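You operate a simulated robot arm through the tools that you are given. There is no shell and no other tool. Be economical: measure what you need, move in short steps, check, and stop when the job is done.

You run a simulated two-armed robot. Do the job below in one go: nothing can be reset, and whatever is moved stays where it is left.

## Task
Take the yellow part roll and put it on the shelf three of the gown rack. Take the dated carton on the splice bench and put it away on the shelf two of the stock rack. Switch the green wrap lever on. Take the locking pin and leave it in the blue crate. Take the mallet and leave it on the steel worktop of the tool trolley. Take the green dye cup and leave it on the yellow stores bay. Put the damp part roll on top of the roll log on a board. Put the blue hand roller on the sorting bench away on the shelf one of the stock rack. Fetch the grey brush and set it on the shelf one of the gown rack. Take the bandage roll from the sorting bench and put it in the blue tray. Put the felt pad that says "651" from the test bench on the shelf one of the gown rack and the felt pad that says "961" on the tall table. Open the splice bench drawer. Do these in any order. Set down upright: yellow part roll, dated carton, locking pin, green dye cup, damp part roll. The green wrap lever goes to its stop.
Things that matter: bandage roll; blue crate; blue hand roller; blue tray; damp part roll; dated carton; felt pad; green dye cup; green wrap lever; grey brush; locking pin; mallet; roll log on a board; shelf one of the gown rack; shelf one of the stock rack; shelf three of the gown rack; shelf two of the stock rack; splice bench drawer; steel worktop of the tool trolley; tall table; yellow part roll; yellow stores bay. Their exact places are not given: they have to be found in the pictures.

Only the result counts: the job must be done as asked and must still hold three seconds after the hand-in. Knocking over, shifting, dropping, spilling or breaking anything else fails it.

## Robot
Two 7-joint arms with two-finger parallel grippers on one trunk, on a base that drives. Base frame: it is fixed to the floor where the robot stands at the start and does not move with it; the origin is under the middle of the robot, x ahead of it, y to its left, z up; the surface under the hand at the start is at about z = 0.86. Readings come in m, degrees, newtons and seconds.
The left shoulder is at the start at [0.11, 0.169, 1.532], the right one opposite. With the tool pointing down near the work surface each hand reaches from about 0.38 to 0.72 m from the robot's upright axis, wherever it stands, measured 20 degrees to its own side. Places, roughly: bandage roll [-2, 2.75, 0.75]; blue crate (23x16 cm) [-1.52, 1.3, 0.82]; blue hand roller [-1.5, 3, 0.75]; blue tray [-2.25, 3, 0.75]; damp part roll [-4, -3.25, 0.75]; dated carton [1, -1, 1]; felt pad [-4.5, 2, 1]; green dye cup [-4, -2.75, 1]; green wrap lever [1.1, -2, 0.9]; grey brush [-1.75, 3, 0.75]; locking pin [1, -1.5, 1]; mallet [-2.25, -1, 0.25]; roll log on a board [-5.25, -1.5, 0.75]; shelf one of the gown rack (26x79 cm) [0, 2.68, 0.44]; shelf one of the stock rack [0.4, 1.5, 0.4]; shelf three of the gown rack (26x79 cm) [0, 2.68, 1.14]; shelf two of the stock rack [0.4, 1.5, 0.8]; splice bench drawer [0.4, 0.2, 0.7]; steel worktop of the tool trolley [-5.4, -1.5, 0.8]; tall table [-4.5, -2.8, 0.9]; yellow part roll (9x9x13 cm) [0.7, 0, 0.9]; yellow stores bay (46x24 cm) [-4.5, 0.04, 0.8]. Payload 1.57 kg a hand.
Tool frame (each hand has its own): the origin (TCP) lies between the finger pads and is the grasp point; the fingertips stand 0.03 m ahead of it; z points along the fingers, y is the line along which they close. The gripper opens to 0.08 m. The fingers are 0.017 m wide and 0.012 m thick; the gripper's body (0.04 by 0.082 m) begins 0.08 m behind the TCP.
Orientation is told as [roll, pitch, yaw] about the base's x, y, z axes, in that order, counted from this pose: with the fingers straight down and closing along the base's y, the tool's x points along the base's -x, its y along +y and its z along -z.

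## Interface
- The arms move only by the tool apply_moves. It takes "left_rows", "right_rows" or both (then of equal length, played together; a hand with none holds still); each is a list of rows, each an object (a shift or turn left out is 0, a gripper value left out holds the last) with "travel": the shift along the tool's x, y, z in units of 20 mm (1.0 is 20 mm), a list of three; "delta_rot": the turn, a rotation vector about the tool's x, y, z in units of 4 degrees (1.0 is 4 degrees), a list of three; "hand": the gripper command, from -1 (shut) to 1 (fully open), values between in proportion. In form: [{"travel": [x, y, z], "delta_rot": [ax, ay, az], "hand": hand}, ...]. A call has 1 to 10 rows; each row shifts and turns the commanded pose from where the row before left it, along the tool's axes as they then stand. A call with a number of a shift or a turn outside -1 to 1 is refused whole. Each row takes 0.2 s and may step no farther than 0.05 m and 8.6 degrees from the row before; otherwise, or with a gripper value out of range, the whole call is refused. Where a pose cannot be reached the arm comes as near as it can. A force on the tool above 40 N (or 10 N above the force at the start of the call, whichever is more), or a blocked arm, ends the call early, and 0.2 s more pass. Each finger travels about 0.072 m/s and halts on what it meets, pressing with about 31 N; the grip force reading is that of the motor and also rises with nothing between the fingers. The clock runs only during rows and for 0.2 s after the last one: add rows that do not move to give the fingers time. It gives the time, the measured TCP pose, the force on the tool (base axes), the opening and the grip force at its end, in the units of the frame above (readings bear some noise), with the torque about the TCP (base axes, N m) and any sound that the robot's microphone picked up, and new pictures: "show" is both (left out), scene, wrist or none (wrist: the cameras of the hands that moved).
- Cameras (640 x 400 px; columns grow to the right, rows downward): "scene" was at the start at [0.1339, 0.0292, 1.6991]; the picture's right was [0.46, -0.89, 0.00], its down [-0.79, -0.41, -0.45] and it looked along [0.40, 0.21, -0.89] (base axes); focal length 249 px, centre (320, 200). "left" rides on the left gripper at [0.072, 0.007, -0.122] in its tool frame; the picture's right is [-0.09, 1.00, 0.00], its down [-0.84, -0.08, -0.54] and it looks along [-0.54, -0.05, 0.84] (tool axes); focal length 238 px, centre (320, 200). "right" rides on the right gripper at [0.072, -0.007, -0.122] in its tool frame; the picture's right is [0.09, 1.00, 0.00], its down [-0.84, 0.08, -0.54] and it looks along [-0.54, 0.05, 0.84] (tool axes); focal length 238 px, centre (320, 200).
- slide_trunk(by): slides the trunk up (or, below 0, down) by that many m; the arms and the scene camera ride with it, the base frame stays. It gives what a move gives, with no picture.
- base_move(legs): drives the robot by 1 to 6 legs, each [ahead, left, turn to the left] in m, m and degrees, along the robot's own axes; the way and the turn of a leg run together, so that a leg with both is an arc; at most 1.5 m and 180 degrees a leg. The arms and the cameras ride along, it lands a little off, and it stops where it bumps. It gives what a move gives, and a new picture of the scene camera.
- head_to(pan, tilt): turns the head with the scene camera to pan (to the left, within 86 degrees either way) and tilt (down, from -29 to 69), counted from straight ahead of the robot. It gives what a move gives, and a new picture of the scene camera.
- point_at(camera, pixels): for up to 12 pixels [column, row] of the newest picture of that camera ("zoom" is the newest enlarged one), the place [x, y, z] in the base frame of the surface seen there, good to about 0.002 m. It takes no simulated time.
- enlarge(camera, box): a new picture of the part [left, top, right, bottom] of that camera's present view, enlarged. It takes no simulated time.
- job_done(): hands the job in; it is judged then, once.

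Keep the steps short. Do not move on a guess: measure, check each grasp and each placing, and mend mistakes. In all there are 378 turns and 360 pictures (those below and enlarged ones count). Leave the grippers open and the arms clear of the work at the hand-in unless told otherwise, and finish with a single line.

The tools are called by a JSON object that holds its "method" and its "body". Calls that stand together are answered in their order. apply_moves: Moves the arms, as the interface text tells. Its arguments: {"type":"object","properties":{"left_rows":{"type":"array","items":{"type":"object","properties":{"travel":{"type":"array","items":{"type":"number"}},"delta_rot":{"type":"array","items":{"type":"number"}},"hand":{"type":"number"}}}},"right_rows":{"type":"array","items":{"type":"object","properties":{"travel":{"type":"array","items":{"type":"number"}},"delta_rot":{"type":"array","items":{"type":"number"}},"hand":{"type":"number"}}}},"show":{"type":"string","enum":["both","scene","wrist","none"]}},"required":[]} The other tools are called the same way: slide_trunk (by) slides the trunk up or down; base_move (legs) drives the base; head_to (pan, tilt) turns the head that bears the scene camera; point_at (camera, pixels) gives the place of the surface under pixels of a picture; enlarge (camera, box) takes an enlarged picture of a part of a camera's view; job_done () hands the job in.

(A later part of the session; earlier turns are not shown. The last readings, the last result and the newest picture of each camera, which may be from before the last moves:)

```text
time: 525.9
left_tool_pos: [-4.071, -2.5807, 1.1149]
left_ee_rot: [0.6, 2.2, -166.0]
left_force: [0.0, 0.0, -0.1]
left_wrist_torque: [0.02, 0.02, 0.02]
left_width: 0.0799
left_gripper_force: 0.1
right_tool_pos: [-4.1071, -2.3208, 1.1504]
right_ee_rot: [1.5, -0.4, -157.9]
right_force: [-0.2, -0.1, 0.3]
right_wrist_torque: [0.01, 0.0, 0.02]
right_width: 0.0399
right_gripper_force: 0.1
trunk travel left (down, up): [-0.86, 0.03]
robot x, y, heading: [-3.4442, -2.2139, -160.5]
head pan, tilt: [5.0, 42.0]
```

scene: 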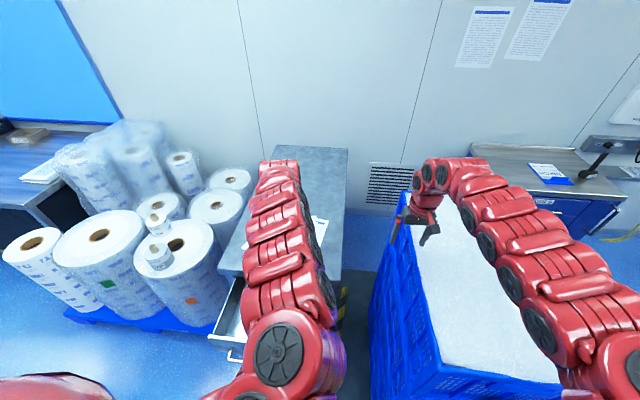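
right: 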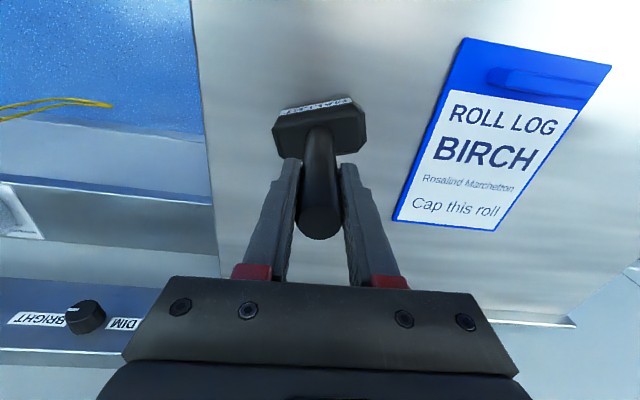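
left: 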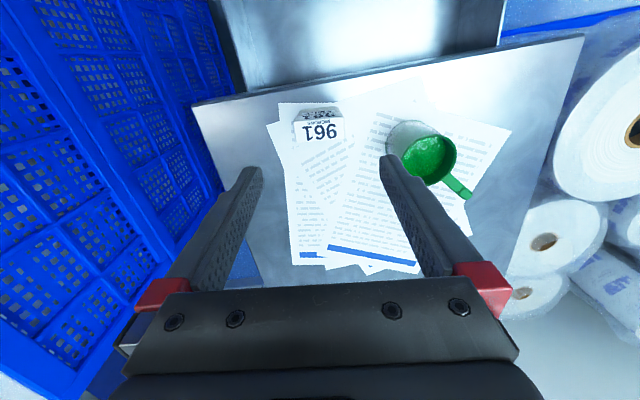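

{"method": "enlarge", "body": {"camera": "left", "box": [360, 100, 500, 220]}}

{"method": "point_at", "body": {"camera": "zoom", "pixels": [[195, 205], [435, 200], [300, 130], [330, 285], [310, 205], [440, 280], [490, 320], [415, 170], [180, 130], [230, 270]]}}

```text
3.33 times, centred on (430, 160) of left
```

zoom: 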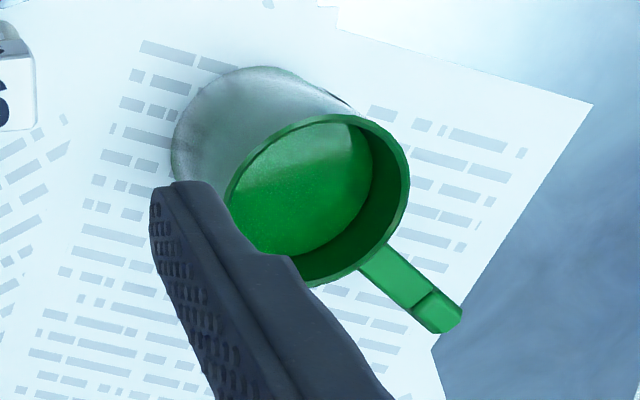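

```text
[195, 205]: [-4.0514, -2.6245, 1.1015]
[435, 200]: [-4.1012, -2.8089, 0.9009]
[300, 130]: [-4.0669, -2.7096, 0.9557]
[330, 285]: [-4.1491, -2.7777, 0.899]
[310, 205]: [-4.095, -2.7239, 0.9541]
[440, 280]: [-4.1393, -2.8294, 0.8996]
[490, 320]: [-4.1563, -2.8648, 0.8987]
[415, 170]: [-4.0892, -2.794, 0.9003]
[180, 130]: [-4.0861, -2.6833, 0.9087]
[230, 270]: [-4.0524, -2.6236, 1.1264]
```

{"method": "point_at", "body": {"camera": "zoom", "pixels": [[405, 185], [395, 215], [330, 119], [262, 140], [320, 278], [390, 265], [430, 310], [455, 318], [240, 90], [380, 130]]}}

```text
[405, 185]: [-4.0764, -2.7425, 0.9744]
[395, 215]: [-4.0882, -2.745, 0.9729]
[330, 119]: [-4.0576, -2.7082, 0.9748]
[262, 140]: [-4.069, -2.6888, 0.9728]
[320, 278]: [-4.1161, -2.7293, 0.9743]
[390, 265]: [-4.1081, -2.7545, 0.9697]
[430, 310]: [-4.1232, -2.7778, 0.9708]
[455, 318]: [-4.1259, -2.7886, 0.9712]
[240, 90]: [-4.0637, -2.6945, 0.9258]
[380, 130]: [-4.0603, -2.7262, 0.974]
```

Cup centre (−4.0885, −2.712), rim z 0.975, radius 3.2 cm. Move the left hand over it.

{"method": "base_move", "body": {"legs": [[0, 0.116, 0], [0.055, 0, 0]]}}

{"method": "enlarge", "body": {"camera": "left", "box": [0, 0, 640, 400]}}

```text
time: 527.7
left_tool_pos: [-4.0809, -2.7069, 1.1179]
left_ee_rot: [0.7, 1.9, -166.1]
left_force: [0.5, 0.0, 0.6]
left_wrist_torque: [-0.03, 0.03, 0.0]
left_width: 0.0798
left_gripper_force: 0.1
right_tool_pos: [-4.1176, -2.4455, 1.1539]
right_ee_rot: [1.5, -0.7, -157.9]
right_force: [-0.2, 0.1, -0.1]
right_wrist_torque: [-0.01, 0.02, -0.02]
right_width: 0.04
right_gripper_force: 0.0
trunk travel left (down, up): [-0.86, 0.03]
robot x, y, heading: [-3.4597, -2.3434, -160.6]
head pan, tilt: [5.0, 42.0]
```

scene: 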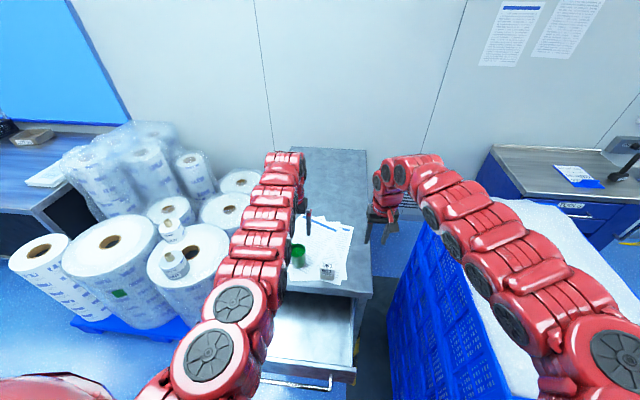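

```text
1.00 times, centred on (320, 200) of left (not enlarged: the box is as wide or as high as the picture)
```

zoom: 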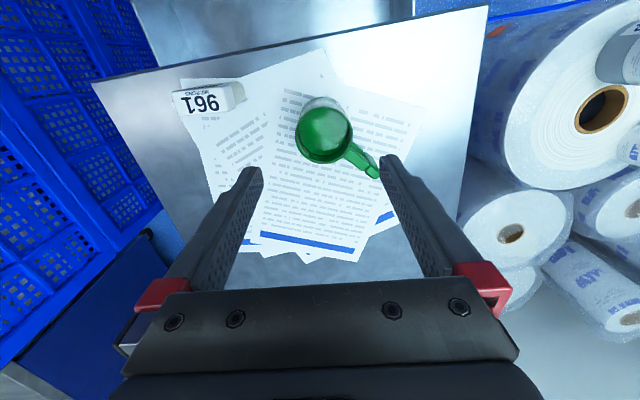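

{"method": "apply_moves", "body": {"left_rows": [{"travel": [-0.43, 0.15, 0]}], "show": "none"}}

{"method": "slide_trunk", "body": {"by": -0.1}}

{"method": "enlarge", "body": {"camera": "left", "box": [0, 0, 640, 400]}}

{"method": "point_at", "body": {"camera": "zoom", "pixels": [[323, 135], [290, 150]]}}

```text
time: 528.1
left_tool_pos: [-4.0838, -2.7093, 1.1154]
left_ee_rot: [0.7, 2.1, -166.1]
left_force: [0.7, -1.1, -0.3]
left_wrist_torque: [-0.03, 0.03, 0.01]
left_width: 0.0802
left_gripper_force: 0.1
left hand out of reach, approached as far as the arm can: row 1
right_tool_pos: [-4.1219, -2.4483, 1.1508]
right_ee_rot: [1.5, -0.4, -157.9]
right_force: [0.0, -0.8, 0.8]
right_wrist_torque: [0.02, -0.01, -0.01]
right_width: 0.0398
right_gripper_force: 0.0
trunk travel left (down, up): [-0.86, 0.03]
robot x, y, heading: [-3.4563, -2.3422, -160.5]
head pan, tilt: [5.0, 42.0]
```

```text
time: 529.4
left_tool_pos: [-4.0852, -2.7097, 1.015]
left_ee_rot: [0.6, 2.1, -166.2]
left_force: [-0.1, -0.7, 0.1]
left_wrist_torque: [0.02, -0.03, 0.02]
left_width: 0.08
left_gripper_force: 0.1
right_tool_pos: [-4.1221, -2.4484, 1.0494]
right_ee_rot: [1.5, -0.4, -157.9]
right_force: [-0.9, -0.4, -0.3]
right_wrist_torque: [0.01, -0.01, -0.03]
right_width: 0.0401
right_gripper_force: 0.1
trunk travel left (down, up): [-0.76, 0.13]
robot x, y, heading: [-3.4602, -2.3455, -160.6]
head pan, tilt: [5.0, 42.0]
```

```text
1.00 times, centred on (320, 200) of left (not enlarged: the box is as wide or as high as the picture)
```

zoom: 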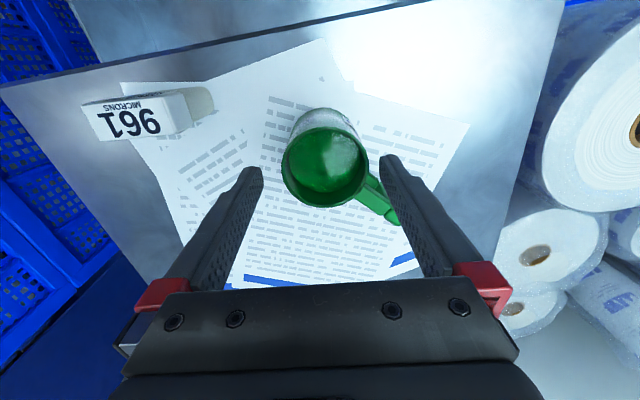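

```text
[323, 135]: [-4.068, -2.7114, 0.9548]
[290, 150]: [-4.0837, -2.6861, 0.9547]
```

{"method": "apply_moves", "body": {"left_rows": [{"delta_rot": [0, 0, -1]}, {"delta_rot": [0, 0, -1]}, {"delta_rot": [0, 0, -1]}, {"delta_rot": [0, 0, -1]}], "show": "none"}}

{"method": "slide_trunk", "body": {"by": -0.068}}

{"method": "apply_moves", "body": {"left_rows": [{}], "show": "wrist"}}

```text
time: 530.4
left_tool_pos: [-4.0841, -2.7103, 1.0136]
left_ee_rot: [1.2, 1.9, -150.0]
left_force: [0.3, 0.3, -1.1]
left_wrist_torque: [-0.04, 0.01, 0.02]
left_width: 0.0803
left_gripper_force: 0.1
right_tool_pos: [-4.1219, -2.448, 1.0501]
right_ee_rot: [1.6, -0.4, -157.9]
right_force: [-0.7, 0.2, -0.4]
right_wrist_torque: [0.02, -0.02, -0.01]
right_width: 0.0401
right_gripper_force: 0.1
trunk travel left (down, up): [-0.76, 0.13]
robot x, y, heading: [-3.4578, -2.3471, -160.4]
head pan, tilt: [5.0, 42.0]
```

```text
time: 531.5
left_tool_pos: [-4.0852, -2.7109, 0.9451]
left_ee_rot: [1.2, 1.9, -149.9]
left_force: [0.0, 0.2, 1.0]
left_wrist_torque: [0.02, 0.01, 0.01]
left_width: 0.0801
left_gripper_force: 0.0
right_tool_pos: [-4.1219, -2.4485, 0.9831]
right_ee_rot: [1.6, -0.4, -157.8]
right_force: [-0.5, 0.2, 0.1]
right_wrist_torque: [0.0, 0.01, 0.0]
right_width: 0.0399
right_gripper_force: 0.1
trunk travel left (down, up): [-0.692, 0.198]
robot x, y, heading: [-3.4585, -2.341, -160.6]
head pan, tilt: [5.0, 42.0]
```

```text
time: 531.9
left_tool_pos: [-4.0859, -2.7101, 0.9464]
left_ee_rot: [1.1, 1.9, -150.0]
left_force: [-0.9, 0.3, -0.4]
left_wrist_torque: [0.01, -0.01, 0.0]
left_width: 0.0803
left_gripper_force: 0.1
right_tool_pos: [-4.123, -2.4486, 0.9822]
right_ee_rot: [1.6, -0.3, -157.9]
right_force: [0.6, -0.5, 0.0]
right_wrist_torque: [0.0, 0.0, 0.0]
right_width: 0.0402
right_gripper_force: 0.0
trunk travel left (down, up): [-0.692, 0.198]
robot x, y, heading: [-3.4556, -2.3415, -160.6]
head pan, tilt: [5.0, 42.0]
```

left: 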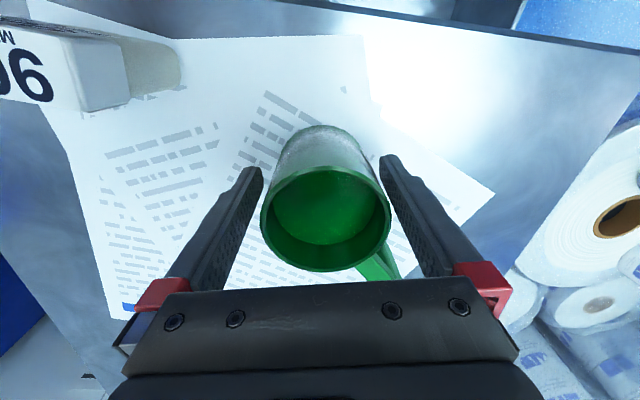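

Well straddled. Close gently on the cup and lift.

{"method": "apply_moves", "body": {"left_rows": [{"hand": 0.5}, {"hand": 0.3}, {"hand": -1}, {"hand": -1}, {"hand": -1}], "show": "none"}}

{"method": "slide_trunk", "body": {"by": 0.19}}

{"method": "apply_moves", "body": {"left_rows": [{}], "show": "wrist"}}

```text
time: 533.1
left_tool_pos: [-4.0854, -2.7101, 0.9457]
left_ee_rot: [1.2, 1.9, -150.1]
left_force: [0.5, 0.7, 1.0]
left_wrist_torque: [0.11, 0.05, 0.02]
left_width: 0.064
left_gripper_force: 30.9
right_tool_pos: [-4.1222, -2.4489, 0.9832]
right_ee_rot: [1.4, -0.3, -157.8]
right_force: [-0.2, 0.3, 0.3]
right_wrist_torque: [-0.01, -0.01, -0.02]
right_width: 0.0401
right_gripper_force: 0.1
trunk travel left (down, up): [-0.692, 0.198]
robot x, y, heading: [-3.4569, -2.3411, -160.3]
head pan, tilt: [5.0, 42.0]
```

```text
time: 535.2
left_tool_pos: [-4.0857, -2.7099, 1.1352]
left_ee_rot: [1.2, 2.0, -150.0]
left_force: [-0.2, 0.5, -2.1]
left_wrist_torque: [0.03, 0.01, -0.03]
left_width: 0.0639
left_gripper_force: 30.8
right_tool_pos: [-4.1212, -2.4483, 1.1722]
right_ee_rot: [1.5, -0.3, -157.8]
right_force: [-0.6, 0.7, 0.4]
right_wrist_torque: [0.0, 0.0, -0.01]
right_width: 0.04
right_gripper_force: 0.0
trunk travel left (down, up): [-0.882, 0.008]
robot x, y, heading: [-3.4626, -2.3412, -160.7]
head pan, tilt: [5.0, 42.0]
```

```text
time: 535.6
left_tool_pos: [-4.0854, -2.7107, 1.1359]
left_ee_rot: [1.3, 2.0, -150.0]
left_force: [0.2, 0.4, -2.0]
left_wrist_torque: [0.01, -0.01, 0.0]
left_width: 0.0642
left_gripper_force: 30.9
right_tool_pos: [-4.1223, -2.4486, 1.1732]
right_ee_rot: [1.5, -0.5, -157.9]
right_force: [-0.2, 0.1, -0.3]
right_wrist_torque: [0.01, 0.02, 0.0]
right_width: 0.04
right_gripper_force: 0.0
trunk travel left (down, up): [-0.882, 0.008]
robot x, y, heading: [-3.4599, -2.3424, -160.5]
head pan, tilt: [5.0, 42.0]
```

left: 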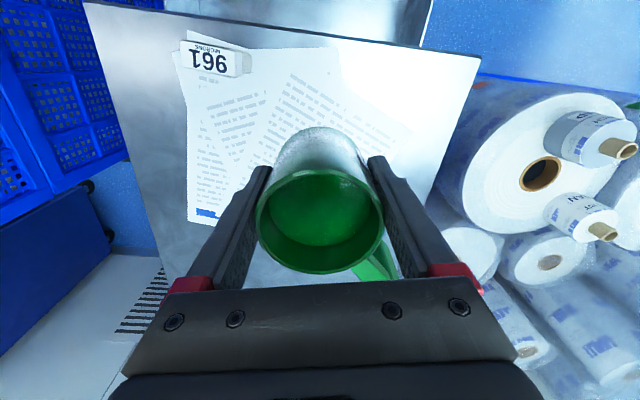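

Cup held level. Now find the damp roll with the head camera.

{"method": "head_to", "body": {"pan": 40, "tilt": 40}}

{"method": "enlarge", "body": {"camera": "scene", "box": [200, 130, 420, 290]}}

```text
time: 536.6
left_tool_pos: [-4.0862, -2.7105, 1.1359]
left_ee_rot: [1.3, 2.0, -150.1]
left_force: [0.1, -0.1, -1.6]
left_wrist_torque: [0.02, -0.06, 0.0]
left_width: 0.0642
left_gripper_force: 31.2
right_tool_pos: [-4.1202, -2.4491, 1.1725]
right_ee_rot: [1.5, -0.4, -157.9]
right_force: [0.6, 0.4, -0.3]
right_wrist_torque: [-0.01, -0.04, -0.02]
right_width: 0.0399
right_gripper_force: 0.0
trunk travel left (down, up): [-0.882, 0.008]
robot x, y, heading: [-3.4553, -2.3437, -160.4]
head pan, tilt: [40.0, 40.0]
```

scene: 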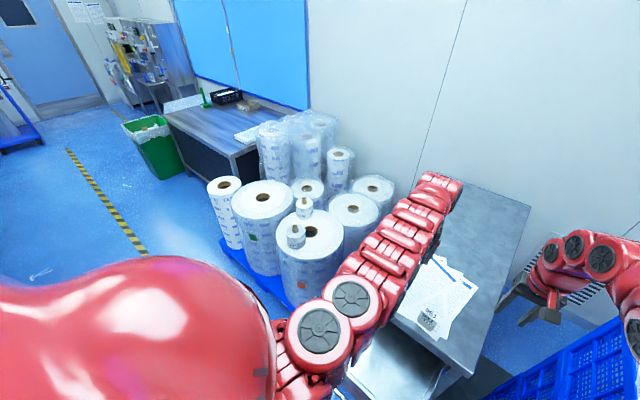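

```text
2.50 times, centred on (310, 210) of scene
```

zoom: 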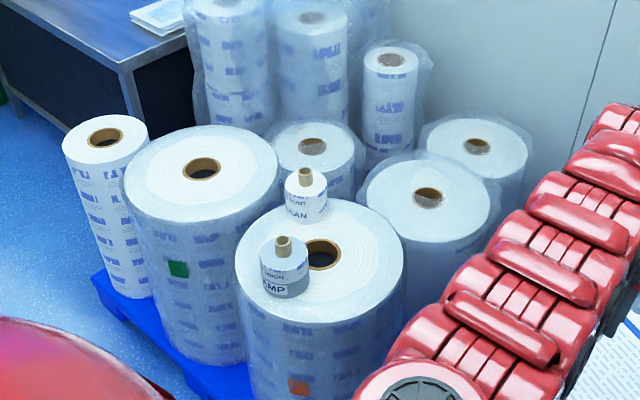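

{"method": "point_at", "body": {"camera": "zoom", "pixels": [[284, 240], [275, 258], [283, 275], [285, 295], [305, 175], [305, 215], [370, 275], [262, 262], [305, 265]]}}

```text
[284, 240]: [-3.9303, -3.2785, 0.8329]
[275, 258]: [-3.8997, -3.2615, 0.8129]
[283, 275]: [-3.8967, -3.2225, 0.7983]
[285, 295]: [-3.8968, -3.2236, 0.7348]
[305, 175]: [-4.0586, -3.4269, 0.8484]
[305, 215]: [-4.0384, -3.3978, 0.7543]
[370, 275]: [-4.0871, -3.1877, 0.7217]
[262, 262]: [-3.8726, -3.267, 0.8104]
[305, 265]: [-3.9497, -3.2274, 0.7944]
```

{"method": "point_at", "body": {"camera": "scene", "pixels": [[226, 258], [262, 285], [285, 300], [270, 250], [225, 250], [150, 240]]}}

{"method": "base_move", "body": {"legs": [[-0.28, 0, 0], [0, 0.82, 0]]}}

```text
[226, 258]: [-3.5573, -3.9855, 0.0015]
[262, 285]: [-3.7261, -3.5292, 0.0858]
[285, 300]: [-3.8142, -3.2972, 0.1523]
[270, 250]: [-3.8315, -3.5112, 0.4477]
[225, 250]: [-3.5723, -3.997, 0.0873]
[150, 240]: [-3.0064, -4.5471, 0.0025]
```

```text
time: 542.6
left_tool_pos: [-3.5573, -3.3878, 1.1363]
left_ee_rot: [1.3, 2.0, -151.0]
left_force: [-0.6, -0.7, -2.1]
left_wrist_torque: [0.01, -0.03, -0.01]
left_width: 0.0641
left_gripper_force: 31.3
right_tool_pos: [-3.5902, -3.1247, 1.1725]
right_ee_rot: [1.6, -0.4, -158.9]
right_force: [-1.3, -0.7, 0.6]
right_wrist_torque: [-0.02, 0.01, 0.02]
right_width: 0.0399
right_gripper_force: 0.1
trunk travel left (down, up): [-0.882, 0.008]
robot x, y, heading: [-2.9243, -3.0312, -161.5]
head pan, tilt: [40.0, 40.0]
```

scene: 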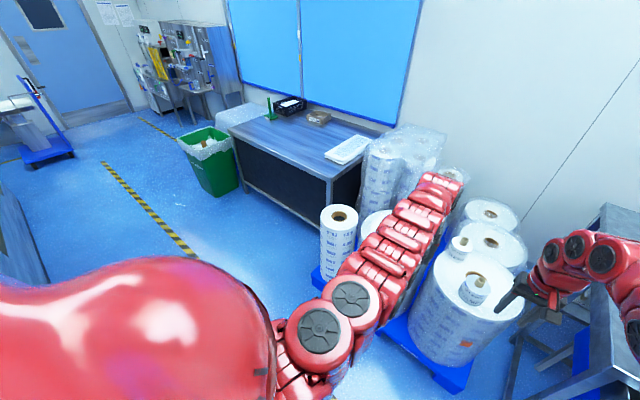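

{"method": "base_move", "body": {"legs": [[0.3, 0.02, 0]]}}

{"method": "apply_moves", "body": {"right_rows": [{"hand": 1}, {"hand": 1}], "show": "wrist"}}

```text
time: 544.6
left_tool_pos: [-3.8356, -3.5062, 1.1377]
left_ee_rot: [1.2, 1.9, -150.7]
left_force: [0.1, -0.1, -1.4]
left_wrist_torque: [0.05, -0.06, 0.0]
left_width: 0.064
left_gripper_force: 31.6
right_tool_pos: [-3.8704, -3.2458, 1.1736]
right_ee_rot: [1.5, -0.4, -158.6]
right_force: [-0.3, 0.3, 0.2]
right_wrist_torque: [0.01, 0.03, -0.02]
right_width: 0.0402
right_gripper_force: 0.2
trunk travel left (down, up): [-0.882, 0.008]
robot x, y, heading: [-3.2051, -3.1481, -161.2]
head pan, tilt: [40.0, 40.0]
```

scene: 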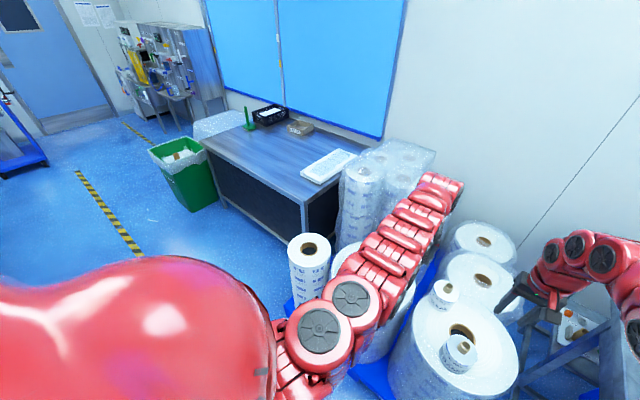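

```text
time: 545.2
left_tool_pos: [-3.8376, -3.507, 1.1359]
left_ee_rot: [1.2, 1.8, -150.6]
left_force: [0.0, -0.8, -1.5]
left_wrist_torque: [0.06, -0.07, 0.01]
left_width: 0.0639
left_gripper_force: 31.4
right_tool_pos: [-3.8715, -3.2456, 1.1729]
right_ee_rot: [1.5, -0.4, -158.6]
right_force: [-1.1, 0.0, -0.5]
right_wrist_torque: [0.01, 0.0, 0.0]
right_width: 0.08
right_gripper_force: 0.0
trunk travel left (down, up): [-0.882, 0.008]
robot x, y, heading: [-3.2065, -3.1444, -161.4]
head pan, tilt: [40.0, 40.0]
```

right: 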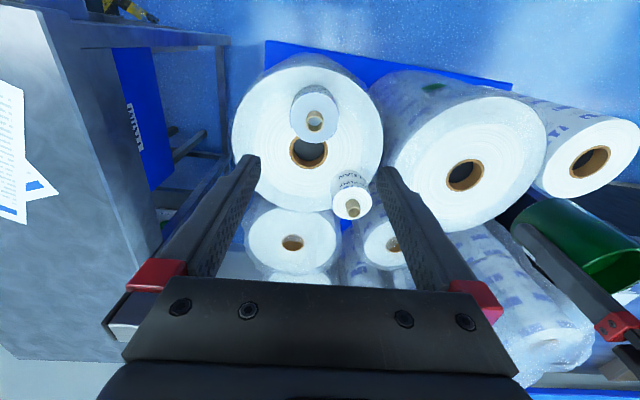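

{"method": "point_at", "body": {"camera": "right", "pixels": [[314, 121], [295, 105], [334, 108], [314, 140], [312, 92], [300, 130], [330, 130], [352, 208], [310, 170], [307, 122], [321, 120]]}}

{"method": "enlarge", "body": {"camera": "right", "box": [260, 60, 400, 240]}}

```text
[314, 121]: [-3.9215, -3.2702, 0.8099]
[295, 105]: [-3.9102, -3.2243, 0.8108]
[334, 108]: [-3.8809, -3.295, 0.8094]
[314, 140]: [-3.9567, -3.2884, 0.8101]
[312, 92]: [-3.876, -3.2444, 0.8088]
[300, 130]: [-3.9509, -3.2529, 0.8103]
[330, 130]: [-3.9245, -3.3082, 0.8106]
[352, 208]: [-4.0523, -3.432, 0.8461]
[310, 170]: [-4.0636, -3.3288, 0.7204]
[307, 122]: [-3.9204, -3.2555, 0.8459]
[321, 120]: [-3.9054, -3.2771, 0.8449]
```

```text
2.22 times, centred on (330, 150) of right
```

zoom: 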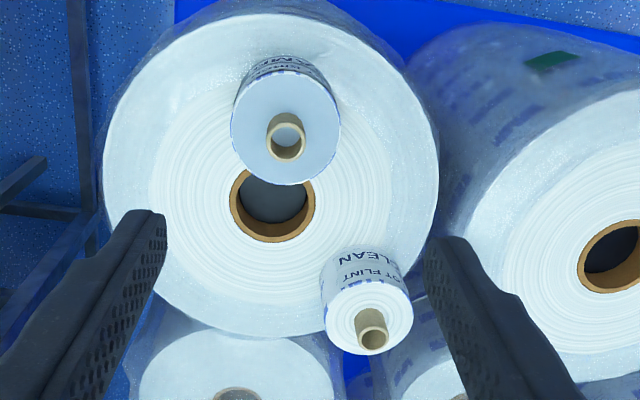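

Damp roll centre (−3.917, −3.266), flange z 0.81, core top 0.845. Align and lower the right hand.

{"method": "base_move", "body": {"legs": [[0.05, 0.005, 0]]}}

{"method": "apply_moves", "body": {"right_rows": [{"travel": [0, 0, 1]}, {"travel": [0, 0, 1]}, {"travel": [0, 0, 1]}, {"travel": [0, 0, 1]}, {"travel": [0, 0, 1]}, {"travel": [0, 0, 1]}, {"travel": [0, 0, 1]}, {"travel": [0, 0, 1]}], "show": "wrist"}}

```text
time: 546.2
left_tool_pos: [-3.8781, -3.5251, 1.1406]
left_ee_rot: [1.2, 1.7, -150.8]
left_force: [-0.1, 0.5, -2.1]
left_wrist_torque: [0.03, 0.03, 0.01]
left_width: 0.0639
left_gripper_force: 31.4
right_tool_pos: [-3.9114, -3.2641, 1.1772]
right_ee_rot: [1.5, -0.8, -158.7]
right_force: [1.5, 0.5, 0.0]
right_wrist_torque: [-0.02, 0.09, 0.01]
right_width: 0.08
right_gripper_force: 0.0
trunk travel left (down, up): [-0.882, 0.008]
robot x, y, heading: [-3.2513, -3.1665, -161.4]
head pan, tilt: [40.0, 40.0]
```

scene: 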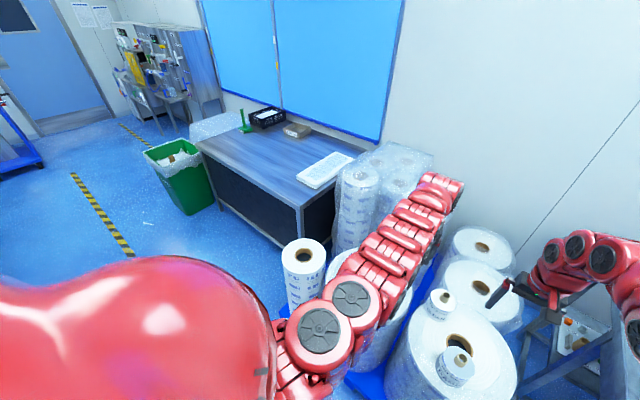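

```text
time: 548.0
left_tool_pos: [-3.8826, -3.5265, 1.1357]
left_ee_rot: [1.1, 2.0, -150.7]
left_force: [0.9, 0.3, -1.1]
left_wrist_torque: [0.03, -0.02, 0.0]
left_width: 0.0641
left_gripper_force: 31.3
right_tool_pos: [-3.9148, -3.2694, 1.0109]
right_ee_rot: [1.5, -0.4, -158.7]
right_force: [0.9, 0.6, 0.5]
right_wrist_torque: [0.02, 0.01, 0.0]
right_width: 0.0801
right_gripper_force: 0.1
trunk travel left (down, up): [-0.882, 0.008]
robot x, y, heading: [-3.2538, -3.163, -161.5]
head pan, tilt: [40.0, 40.0]
```

right: 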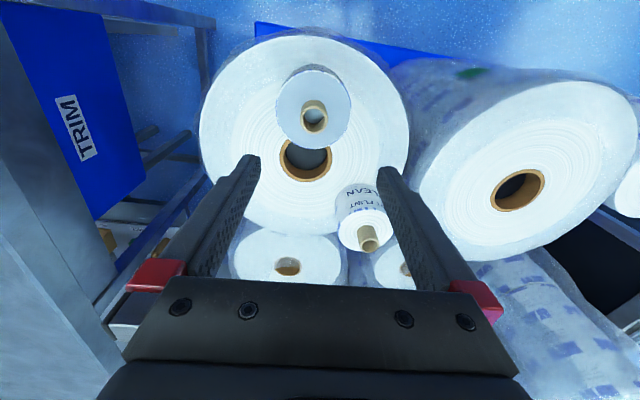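

{"method": "slide_trunk", "body": {"by": -0.12}}

{"method": "apply_moves", "body": {"right_rows": [{}], "show": "wrist"}}

{"method": "point_at", "body": {"camera": "right", "pixels": [[300, 150], [320, 150], [310, 165], [310, 140], [330, 145]]}}

```text
time: 549.5
left_tool_pos: [-3.8828, -3.5266, 1.0166]
left_ee_rot: [1.2, 1.9, -150.7]
left_force: [-0.3, 0.4, -1.6]
left_wrist_torque: [0.03, -0.02, 0.01]
left_width: 0.0638
left_gripper_force: 31.0
right_tool_pos: [-3.9161, -3.2708, 0.8932]
right_ee_rot: [1.5, -0.5, -158.7]
right_force: [-0.4, 0.5, 0.9]
right_wrist_torque: [-0.01, -0.02, 0.0]
right_width: 0.0797
right_gripper_force: 0.1
trunk travel left (down, up): [-0.762, 0.128]
robot x, y, heading: [-3.2503, -3.1683, -161.3]
head pan, tilt: [40.0, 40.0]
```

```text
time: 549.9
left_tool_pos: [-3.8835, -3.528, 1.0155]
left_ee_rot: [1.2, 2.1, -150.8]
left_force: [-0.8, 0.1, -1.5]
left_wrist_torque: [0.05, -0.05, 0.03]
left_width: 0.0641
left_gripper_force: 30.5
right_tool_pos: [-3.9149, -3.2692, 0.8918]
right_ee_rot: [1.6, -0.3, -158.8]
right_force: [-0.2, -0.1, -0.1]
right_wrist_torque: [0.01, 0.01, 0.02]
right_width: 0.0799
right_gripper_force: 0.1
trunk travel left (down, up): [-0.762, 0.128]
robot x, y, heading: [-3.254, -3.1673, -161.3]
head pan, tilt: [40.0, 40.0]
```

right: 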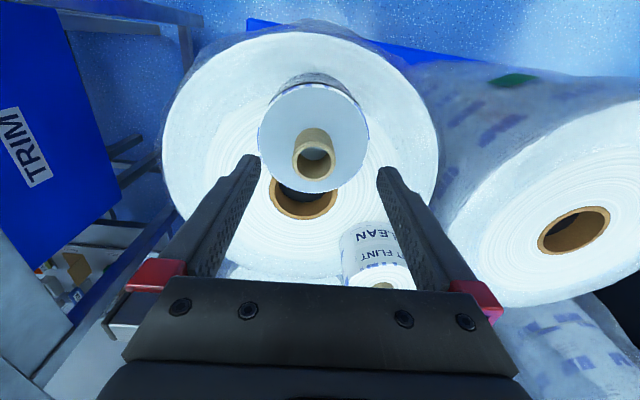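

```text
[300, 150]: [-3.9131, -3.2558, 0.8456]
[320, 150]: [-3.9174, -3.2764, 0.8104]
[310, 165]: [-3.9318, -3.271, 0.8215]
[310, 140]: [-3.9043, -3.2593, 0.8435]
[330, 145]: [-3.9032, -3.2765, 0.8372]
```

Core is centred between the fingers. Lower the last 4.8 cm, close and lift.

{"method": "slide_trunk", "body": {"by": -0.047}}

{"method": "apply_moves", "body": {"right_rows": [{"hand": -1}, {"hand": -1}, {"hand": -1}, {"hand": -1}], "show": "none"}}

{"method": "slide_trunk", "body": {"by": 0.17}}

{"method": "apply_moves", "body": {"right_rows": [{"travel": [0, 0, -0.5]}], "show": "wrist"}}

```text
time: 550.8
left_tool_pos: [-3.8824, -3.5263, 0.9701]
left_ee_rot: [1.3, 2.0, -150.8]
left_force: [-0.2, -0.3, -1.2]
left_wrist_torque: [0.07, 0.01, -0.02]
left_width: 0.0639
left_gripper_force: 31.4
right_tool_pos: [-3.9141, -3.2696, 0.8456]
right_ee_rot: [1.5, -0.4, -158.7]
right_force: [0.4, 0.0, 0.6]
right_wrist_torque: [0.05, 0.02, 0.0]
right_width: 0.08
right_gripper_force: 0.0
trunk travel left (down, up): [-0.715, 0.175]
robot x, y, heading: [-3.2478, -3.165, -161.5]
head pan, tilt: [40.0, 40.0]
```

```text
time: 551.8
left_tool_pos: [-3.8836, -3.5277, 0.9695]
left_ee_rot: [1.1, 2.0, -150.8]
left_force: [-0.4, -0.2, -1.3]
left_wrist_torque: [0.03, -0.03, -0.01]
left_width: 0.0639
left_gripper_force: 31.2
right_tool_pos: [-3.9154, -3.2699, 0.8457]
right_ee_rot: [1.5, -0.4, -158.8]
right_force: [-0.4, 2.7, -0.6]
right_wrist_torque: [0.51, 0.23, 0.01]
right_width: 0.0335
right_gripper_force: 31.0
trunk travel left (down, up): [-0.715, 0.175]
robot x, y, heading: [-3.2503, -3.1683, -161.4]
head pan, tilt: [40.0, 40.0]
```

```text
time: 553.7
left_tool_pos: [-3.8844, -3.5275, 1.14]
left_ee_rot: [1.2, 2.0, -150.8]
left_force: [0.1, -0.5, -1.7]
left_wrist_torque: [0.04, 0.01, 0.01]
left_width: 0.0637
left_gripper_force: 31.2
right_tool_pos: [-3.9156, -3.269, 1.0141]
right_ee_rot: [1.5, -0.3, -158.7]
right_force: [0.5, 0.0, -4.9]
right_wrist_torque: [0.03, 0.04, 0.02]
right_width: 0.033
right_gripper_force: 30.9
trunk travel left (down, up): [-0.885, 0.005]
robot x, y, heading: [-3.2483, -3.1683, -161.4]
head pan, tilt: [40.0, 40.0]
```

```text
time: 554.1
left_tool_pos: [-3.8824, -3.5272, 1.138]
left_ee_rot: [1.2, 2.1, -150.8]
left_force: [-0.3, 0.3, -2.1]
left_wrist_torque: [0.03, -0.02, 0.04]
left_width: 0.064
left_gripper_force: 30.7
right_tool_pos: [-3.9147, -3.27, 1.0258]
right_ee_rot: [1.6, -0.3, -158.5]
right_force: [0.0, 0.3, -4.7]
right_wrist_torque: [0.0, -0.05, 0.01]
right_width: 0.0331
right_gripper_force: 30.7
trunk travel left (down, up): [-0.885, 0.005]
robot x, y, heading: [-3.2499, -3.1698, -161.2]
head pan, tilt: [40.0, 40.0]
```

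right: 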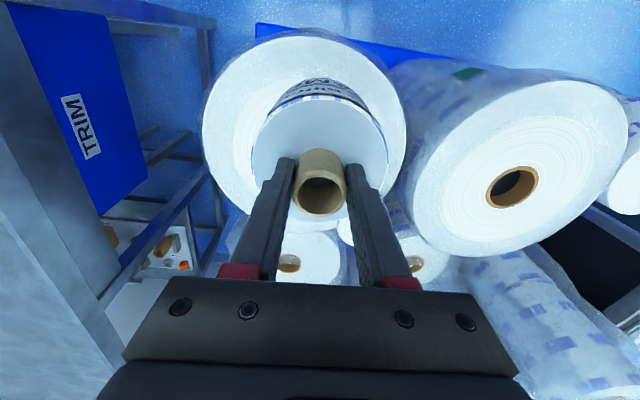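

Damp roll held upright (4.7 N). Raise it a little and drive out of the aisle to the trolley.

{"method": "apply_moves", "body": {"right_rows": [{"travel": [0, 0, -1]}, {"travel": [0, 0, -1]}, {"travel": [0, 0, -1]}, {"travel": [0, 0, -1]}], "show": "none"}}

{"method": "base_move", "body": {"legs": [[-0.36, 0, 0], [0, 0, -90]]}}

{"method": "head_to", "body": {"pan": 0, "tilt": 30}}

```text
time: 555.1
left_tool_pos: [-3.8829, -3.5269, 1.1401]
left_ee_rot: [1.2, 2.0, -150.9]
left_force: [0.7, 0.4, -1.6]
left_wrist_torque: [0.03, -0.04, 0.01]
left_width: 0.064
left_gripper_force: 30.4
right_tool_pos: [-3.9152, -3.2668, 1.1057]
right_ee_rot: [1.6, -0.3, -158.6]
right_force: [0.5, 0.3, -4.6]
right_wrist_torque: [0.01, -0.03, 0.01]
right_width: 0.0334
right_gripper_force: 30.8
trunk travel left (down, up): [-0.885, 0.005]
robot x, y, heading: [-3.2479, -3.1698, -161.2]
head pan, tilt: [40.0, 40.0]
```

```text
time: 561.2
left_tool_pos: [-3.2779, -2.4224, 1.1392]
left_ee_rot: [1.2, 1.9, 119.6]
left_force: [0.7, -0.3, -1.8]
left_wrist_torque: [-0.04, -0.03, -0.02]
left_width: 0.064
left_gripper_force: 30.9
right_tool_pos: [-3.0176, -2.3887, 1.1044]
right_ee_rot: [1.5, -0.3, 111.7]
right_force: [-0.1, -0.5, -4.3]
right_wrist_torque: [-0.03, 0.0, -0.01]
right_width: 0.0331
right_gripper_force: 31.2
trunk travel left (down, up): [-0.885, 0.005]
robot x, y, heading: [-2.9111, -3.0518, 109.3]
head pan, tilt: [40.0, 40.0]
```

scene: 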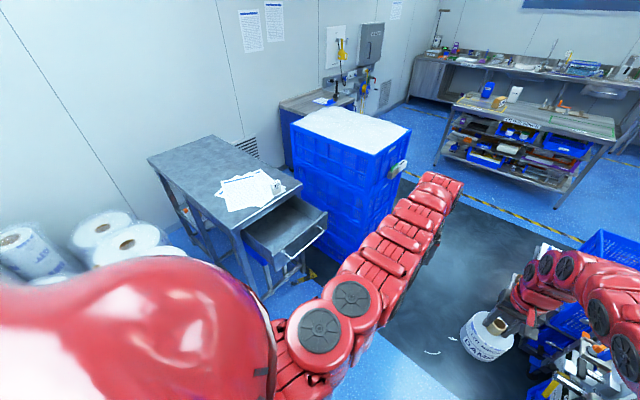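

```text
time: 562.2
left_tool_pos: [-3.2782, -2.4232, 1.1392]
left_ee_rot: [1.2, 2.0, 119.7]
left_force: [0.3, -0.1, -2.3]
left_wrist_torque: [-0.04, -0.04, 0.01]
left_width: 0.0639
left_gripper_force: 31.5
right_tool_pos: [-3.019, -2.3887, 1.1045]
right_ee_rot: [1.4, -0.3, 111.8]
right_force: [0.0, -0.9, -4.5]
right_wrist_torque: [0.05, 0.0, -0.01]
right_width: 0.033
right_gripper_force: 30.7
trunk travel left (down, up): [-0.885, 0.005]
robot x, y, heading: [-2.9086, -3.0497, 109.4]
head pan, tilt: [0.0, 30.0]
```

scene: 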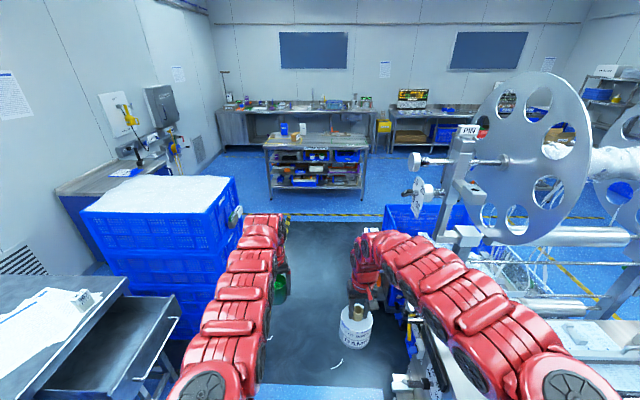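

{"method": "base_move", "body": {"legs": [[0.3, 0.12, -0.4], [1.0, 0, 0], [0.85, 0, 0]]}}

```text
time: 573.3
left_tool_pos: [-4.048, -0.4145, 1.1383]
left_ee_rot: [1.3, 2.0, 118.2]
left_force: [0.3, 0.4, -1.5]
left_wrist_torque: [-0.04, -0.05, 0.0]
left_width: 0.0637
left_gripper_force: 31.5
right_tool_pos: [-3.7867, -0.3894, 1.1058]
right_ee_rot: [1.6, -0.4, 110.3]
right_force: [0.6, 0.0, -4.9]
right_wrist_torque: [-0.09, 0.03, -0.02]
right_width: 0.0331
right_gripper_force: 30.9
trunk travel left (down, up): [-0.885, 0.005]
robot x, y, heading: [-3.6996, -1.0548, 107.7]
head pan, tilt: [0.0, 30.0]
```

scene: 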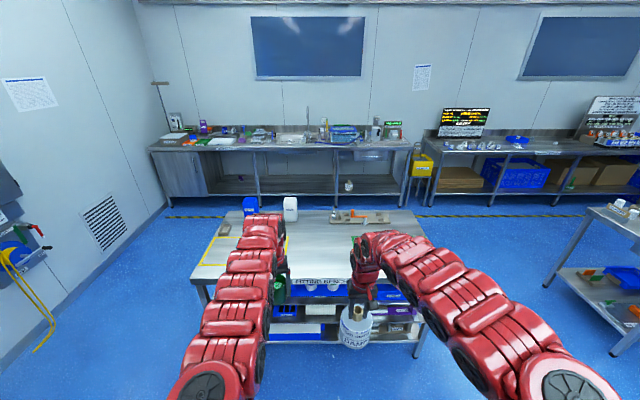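

{"method": "base_move", "body": {"legs": [[0, 0.28, 1.4], [0.5, 0, 0]]}}

{"method": "enlarge", "body": {"camera": "left", "box": [0, 0, 640, 400]}}

```text
time: 577.7
left_tool_pos: [-4.4808, -0.0499, 1.1394]
left_ee_rot: [1.2, 2.1, 119.4]
left_force: [0.3, -0.7, -1.1]
left_wrist_torque: [-0.04, -0.01, 0.01]
left_width: 0.0638
left_gripper_force: 31.0
right_tool_pos: [-4.2199, -0.0168, 1.1051]
right_ee_rot: [1.5, -0.4, 111.6]
right_force: [0.1, -0.5, -4.2]
right_wrist_torque: [0.0, -0.01, 0.02]
right_width: 0.0329
right_gripper_force: 31.4
trunk travel left (down, up): [-0.885, 0.005]
robot x, y, heading: [-4.1149, -0.6794, 109.0]
head pan, tilt: [0.0, 30.0]
```

scene: 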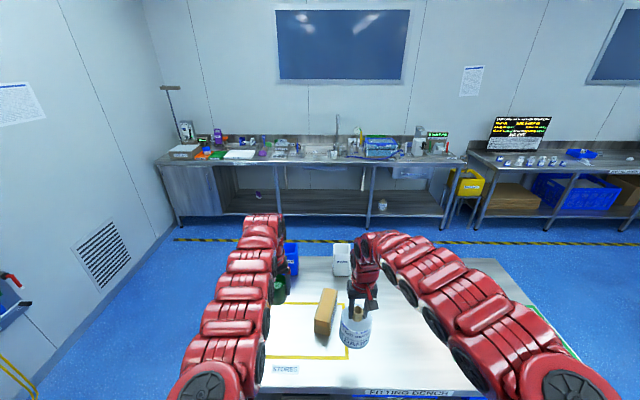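

```text
1.00 times, centred on (320, 200) of left (not enlarged: the box is as wide or as high as the picture)
```

zoom: 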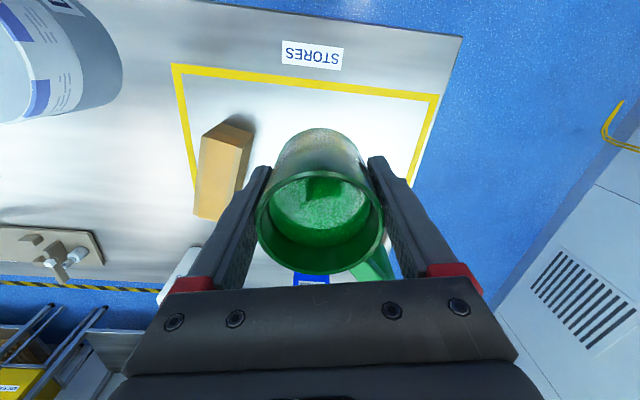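

{"method": "point_at", "body": {"camera": "zoom", "pixels": [[175, 70], [437, 97], [190, 180], [412, 185], [250, 125], [205, 130], [240, 200], [300, 95], [400, 120]]}}

```text
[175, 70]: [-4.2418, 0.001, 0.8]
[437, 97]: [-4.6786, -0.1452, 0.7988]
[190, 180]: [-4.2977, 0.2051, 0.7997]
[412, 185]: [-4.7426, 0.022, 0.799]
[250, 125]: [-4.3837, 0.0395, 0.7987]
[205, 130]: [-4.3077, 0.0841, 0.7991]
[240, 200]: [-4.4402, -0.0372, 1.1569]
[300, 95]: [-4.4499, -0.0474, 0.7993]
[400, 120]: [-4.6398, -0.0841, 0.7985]
```

{"method": "base_move", "body": {"legs": [[0.08, 0.05, 0]]}}

{"method": "apply_moves", "body": {"left_rows": [{"travel": [0, 0, 1]}, {"travel": [0, 0, 1]}, {"travel": [0, 0, 1]}, {"travel": [0, 0, 1]}, {"travel": [0, 0, 1]}, {"travel": [0, 0, 1]}, {"travel": [0, 0, 1]}, {"travel": [0, 0, 1]}], "right_rows": [{"travel": [0, -1, -0.5]}, {"travel": [0, -1, -0.5]}, {"travel": [0, -1, -0.5]}, {"travel": [0, -1, -0.5]}, {"travel": [0, -1, -0.5]}, {"travel": [0, -1, -0.5]}, {"travel": [0, -1, -0.5]}, {"travel": [0, -1, 0]}], "show": "both"}}

```text
time: 578.8
left_tool_pos: [-4.5513, 0.0092, 1.1409]
left_ee_rot: [1.2, 1.9, 119.5]
left_force: [-0.1, 0.3, -1.5]
left_wrist_torque: [-0.03, -0.02, -0.02]
left_width: 0.0637
left_gripper_force: 31.6
right_tool_pos: [-4.2916, 0.0428, 1.1058]
right_ee_rot: [1.7, -0.4, 111.5]
right_force: [0.3, 0.0, -5.0]
right_wrist_torque: [-0.01, 0.0, 0.02]
right_width: 0.0332
right_gripper_force: 31.0
trunk travel left (down, up): [-0.885, 0.005]
robot x, y, heading: [-4.1909, -0.6194, 108.7]
head pan, tilt: [0.0, 30.0]
```

scene: 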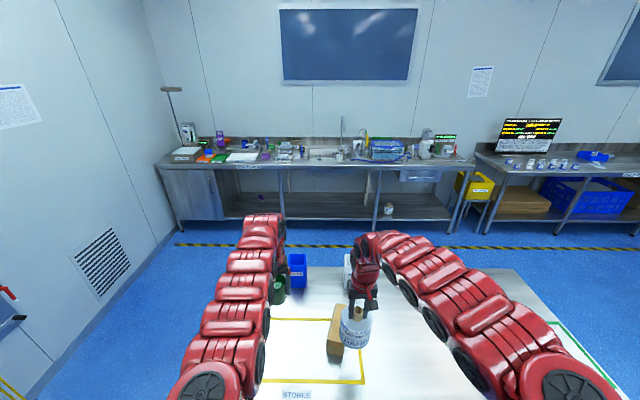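

```text
time: 580.6
left_tool_pos: [-4.5521, -0.0128, 1.0091]
left_ee_rot: [1.2, 2.2, 119.4]
left_force: [-0.6, 0.2, -1.9]
left_wrist_torque: [0.01, -0.01, -0.02]
left_width: 0.0641
left_gripper_force: 30.7
left hand out of reach, approached as far as the arm can: row 4, 7, 8
right_tool_pos: [-4.1432, 0.1044, 1.1695]
right_ee_rot: [1.5, -0.3, 111.6]
right_force: [-0.6, 1.3, -4.4]
right_wrist_torque: [-0.04, 0.0, 0.0]
right_width: 0.0331
right_gripper_force: 31.4
trunk travel left (down, up): [-0.885, 0.005]
robot x, y, heading: [-4.1861, -0.6193, 108.8]
head pan, tilt: [0.0, 30.0]
```

scene: 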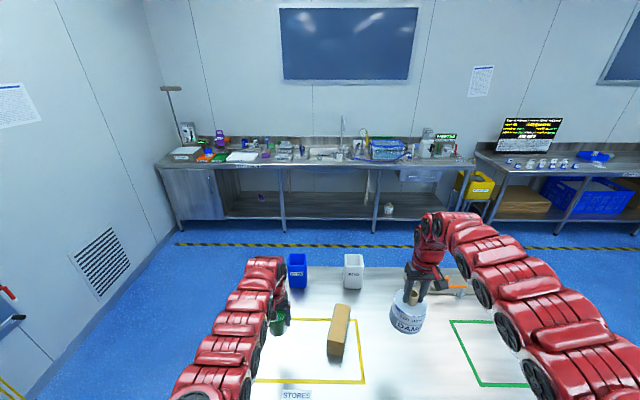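
right: 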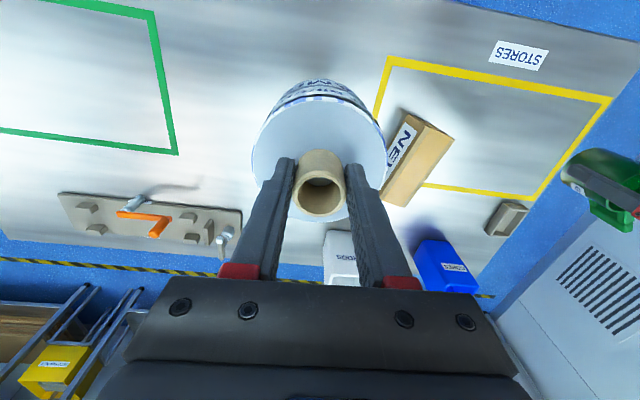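
left: 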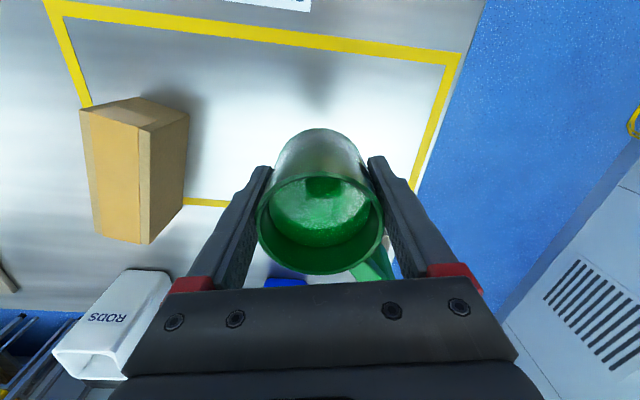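

{"method": "slide_trunk", "body": {"by": -0.155}}

{"method": "slide_trunk", "body": {"by": -0.008}}

```text
time: 582.4
left_tool_pos: [-4.552, -0.013, 0.8558]
left_ee_rot: [1.3, 2.0, 119.5]
left_force: [0.4, -0.3, -1.8]
left_wrist_torque: [-0.01, -0.06, 0.0]
left_width: 0.0638
left_gripper_force: 31.4
right_tool_pos: [-4.1432, 0.1046, 1.0172]
right_ee_rot: [1.5, -0.3, 111.6]
right_force: [0.1, -0.4, -4.7]
right_wrist_torque: [-0.02, -0.03, -0.02]
right_width: 0.0333
right_gripper_force: 30.9
trunk travel left (down, up): [-0.73, 0.16]
robot x, y, heading: [-4.1881, -0.6165, 109.0]
head pan, tilt: [0.0, 30.0]
```

```text
time: 583.0
left_tool_pos: [-4.5508, -0.0122, 0.8476]
left_ee_rot: [1.2, 2.0, 119.4]
left_force: [0.7, -0.7, 0.1]
left_wrist_torque: [0.04, -0.08, 0.03]
left_width: 0.064
left_gripper_force: 31.2
right_tool_pos: [-4.1431, 0.104, 1.0086]
right_ee_rot: [1.5, -0.3, 111.6]
right_force: [0.5, -0.4, -5.5]
right_wrist_torque: [-0.03, -0.01, 0.02]
right_width: 0.0332
right_gripper_force: 30.5
trunk travel left (down, up): [-0.722, 0.168]
robot x, y, heading: [-4.1924, -0.6218, 108.7]
head pan, tilt: [0.0, 30.0]
```

{"method": "slide_trunk", "body": {"by": -0.003}}

{"method": "apply_moves", "body": {"left_rows": [{"hand": 0.62}, {"hand": 0.7}, {"hand": 0.8}, {"hand": 1}, {"hand": 1}], "show": "wrist"}}

{"method": "slide_trunk", "body": {"by": 0.17}}

{"method": "apply_moves", "body": {"left_rows": [{"travel": [0, 0, -0.5]}], "show": "both"}}

```text
time: 583.5
left_tool_pos: [-4.5502, -0.0128, 0.8466]
left_ee_rot: [1.2, 1.7, 119.4]
left_force: [-0.4, -0.7, 19.1]
left_wrist_torque: [0.38, -0.48, 0.0]
left_width: 0.0639
left_gripper_force: 30.9
right_tool_pos: [-4.1419, 0.1008, 1.0063]
right_ee_rot: [1.6, -0.4, 111.6]
right_force: [-0.3, 0.5, -4.3]
right_wrist_torque: [-0.05, 0.0, -0.01]
right_width: 0.033
right_gripper_force: 31.2
trunk travel left (down, up): [-0.719, 0.171]
robot x, y, heading: [-4.1915, -0.6224, 109.0]
head pan, tilt: [0.0, 30.0]
```

```text
time: 584.7
left_tool_pos: [-4.5499, -0.0119, 0.8445]
left_ee_rot: [1.3, 2.0, 119.6]
left_force: [-0.3, 0.0, -0.8]
left_wrist_torque: [-0.02, 0.02, 0.02]
left_width: 0.0802
left_gripper_force: 0.1
right_tool_pos: [-4.1439, 0.1036, 1.0057]
right_ee_rot: [1.4, -0.3, 111.6]
right_force: [-0.3, 0.0, -4.4]
right_wrist_torque: [0.0, -0.03, -0.01]
right_width: 0.0333
right_gripper_force: 30.5
trunk travel left (down, up): [-0.719, 0.171]
robot x, y, heading: [-4.1884, -0.6193, 108.9]
head pan, tilt: [0.0, 30.0]
```

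left: 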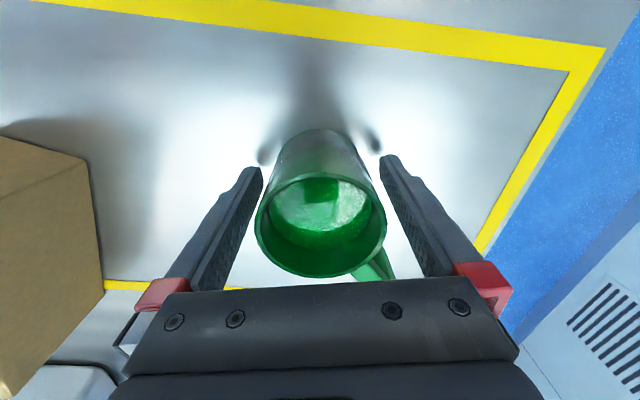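

```text
time: 586.6
left_tool_pos: [-4.551, -0.0118, 1.015]
left_ee_rot: [1.2, 2.0, 119.5]
left_force: [-1.0, 0.7, -0.7]
left_wrist_torque: [0.01, -0.01, -0.02]
left_width: 0.0798
left_gripper_force: 0.0
right_tool_pos: [-4.1433, 0.1044, 1.1744]
right_ee_rot: [1.5, -0.3, 111.6]
right_force: [-0.7, 0.3, -4.2]
right_wrist_torque: [-0.04, -0.04, 0.02]
right_width: 0.0333
right_gripper_force: 31.1
trunk travel left (down, up): [-0.889, 0.001]
robot x, y, heading: [-4.1912, -0.6183, 108.6]
head pan, tilt: [0.0, 30.0]
```

```text
time: 587.0
left_tool_pos: [-4.551, -0.0129, 1.0241]
left_ee_rot: [1.2, 1.9, 119.4]
left_force: [0.5, 0.0, -0.1]
left_wrist_torque: [0.02, 0.04, 0.01]
left_width: 0.0799
left_gripper_force: 0.1
right_tool_pos: [-4.1431, 0.1036, 1.1753]
right_ee_rot: [1.5, -0.3, 111.6]
right_force: [0.3, -0.4, -5.4]
right_wrist_torque: [0.01, -0.05, 0.0]
right_width: 0.0329
right_gripper_force: 30.8
trunk travel left (down, up): [-0.889, 0.001]
robot x, y, heading: [-4.1868, -0.6201, 109.2]
head pan, tilt: [0.0, 30.0]
```

scene: 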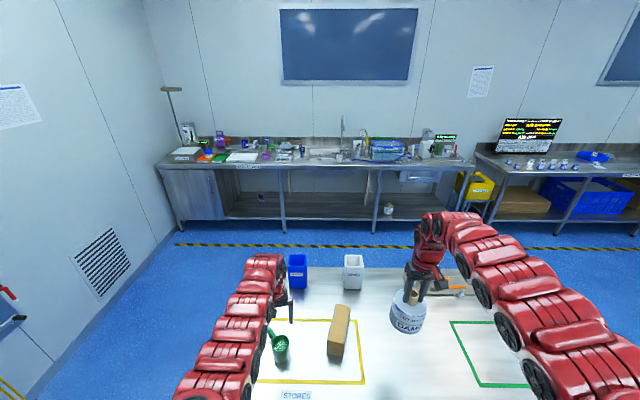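
left: 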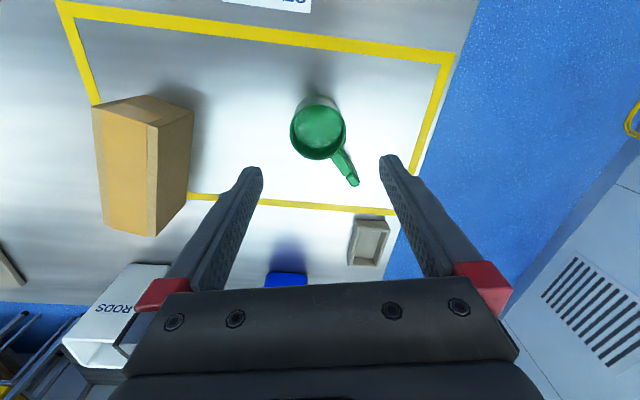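

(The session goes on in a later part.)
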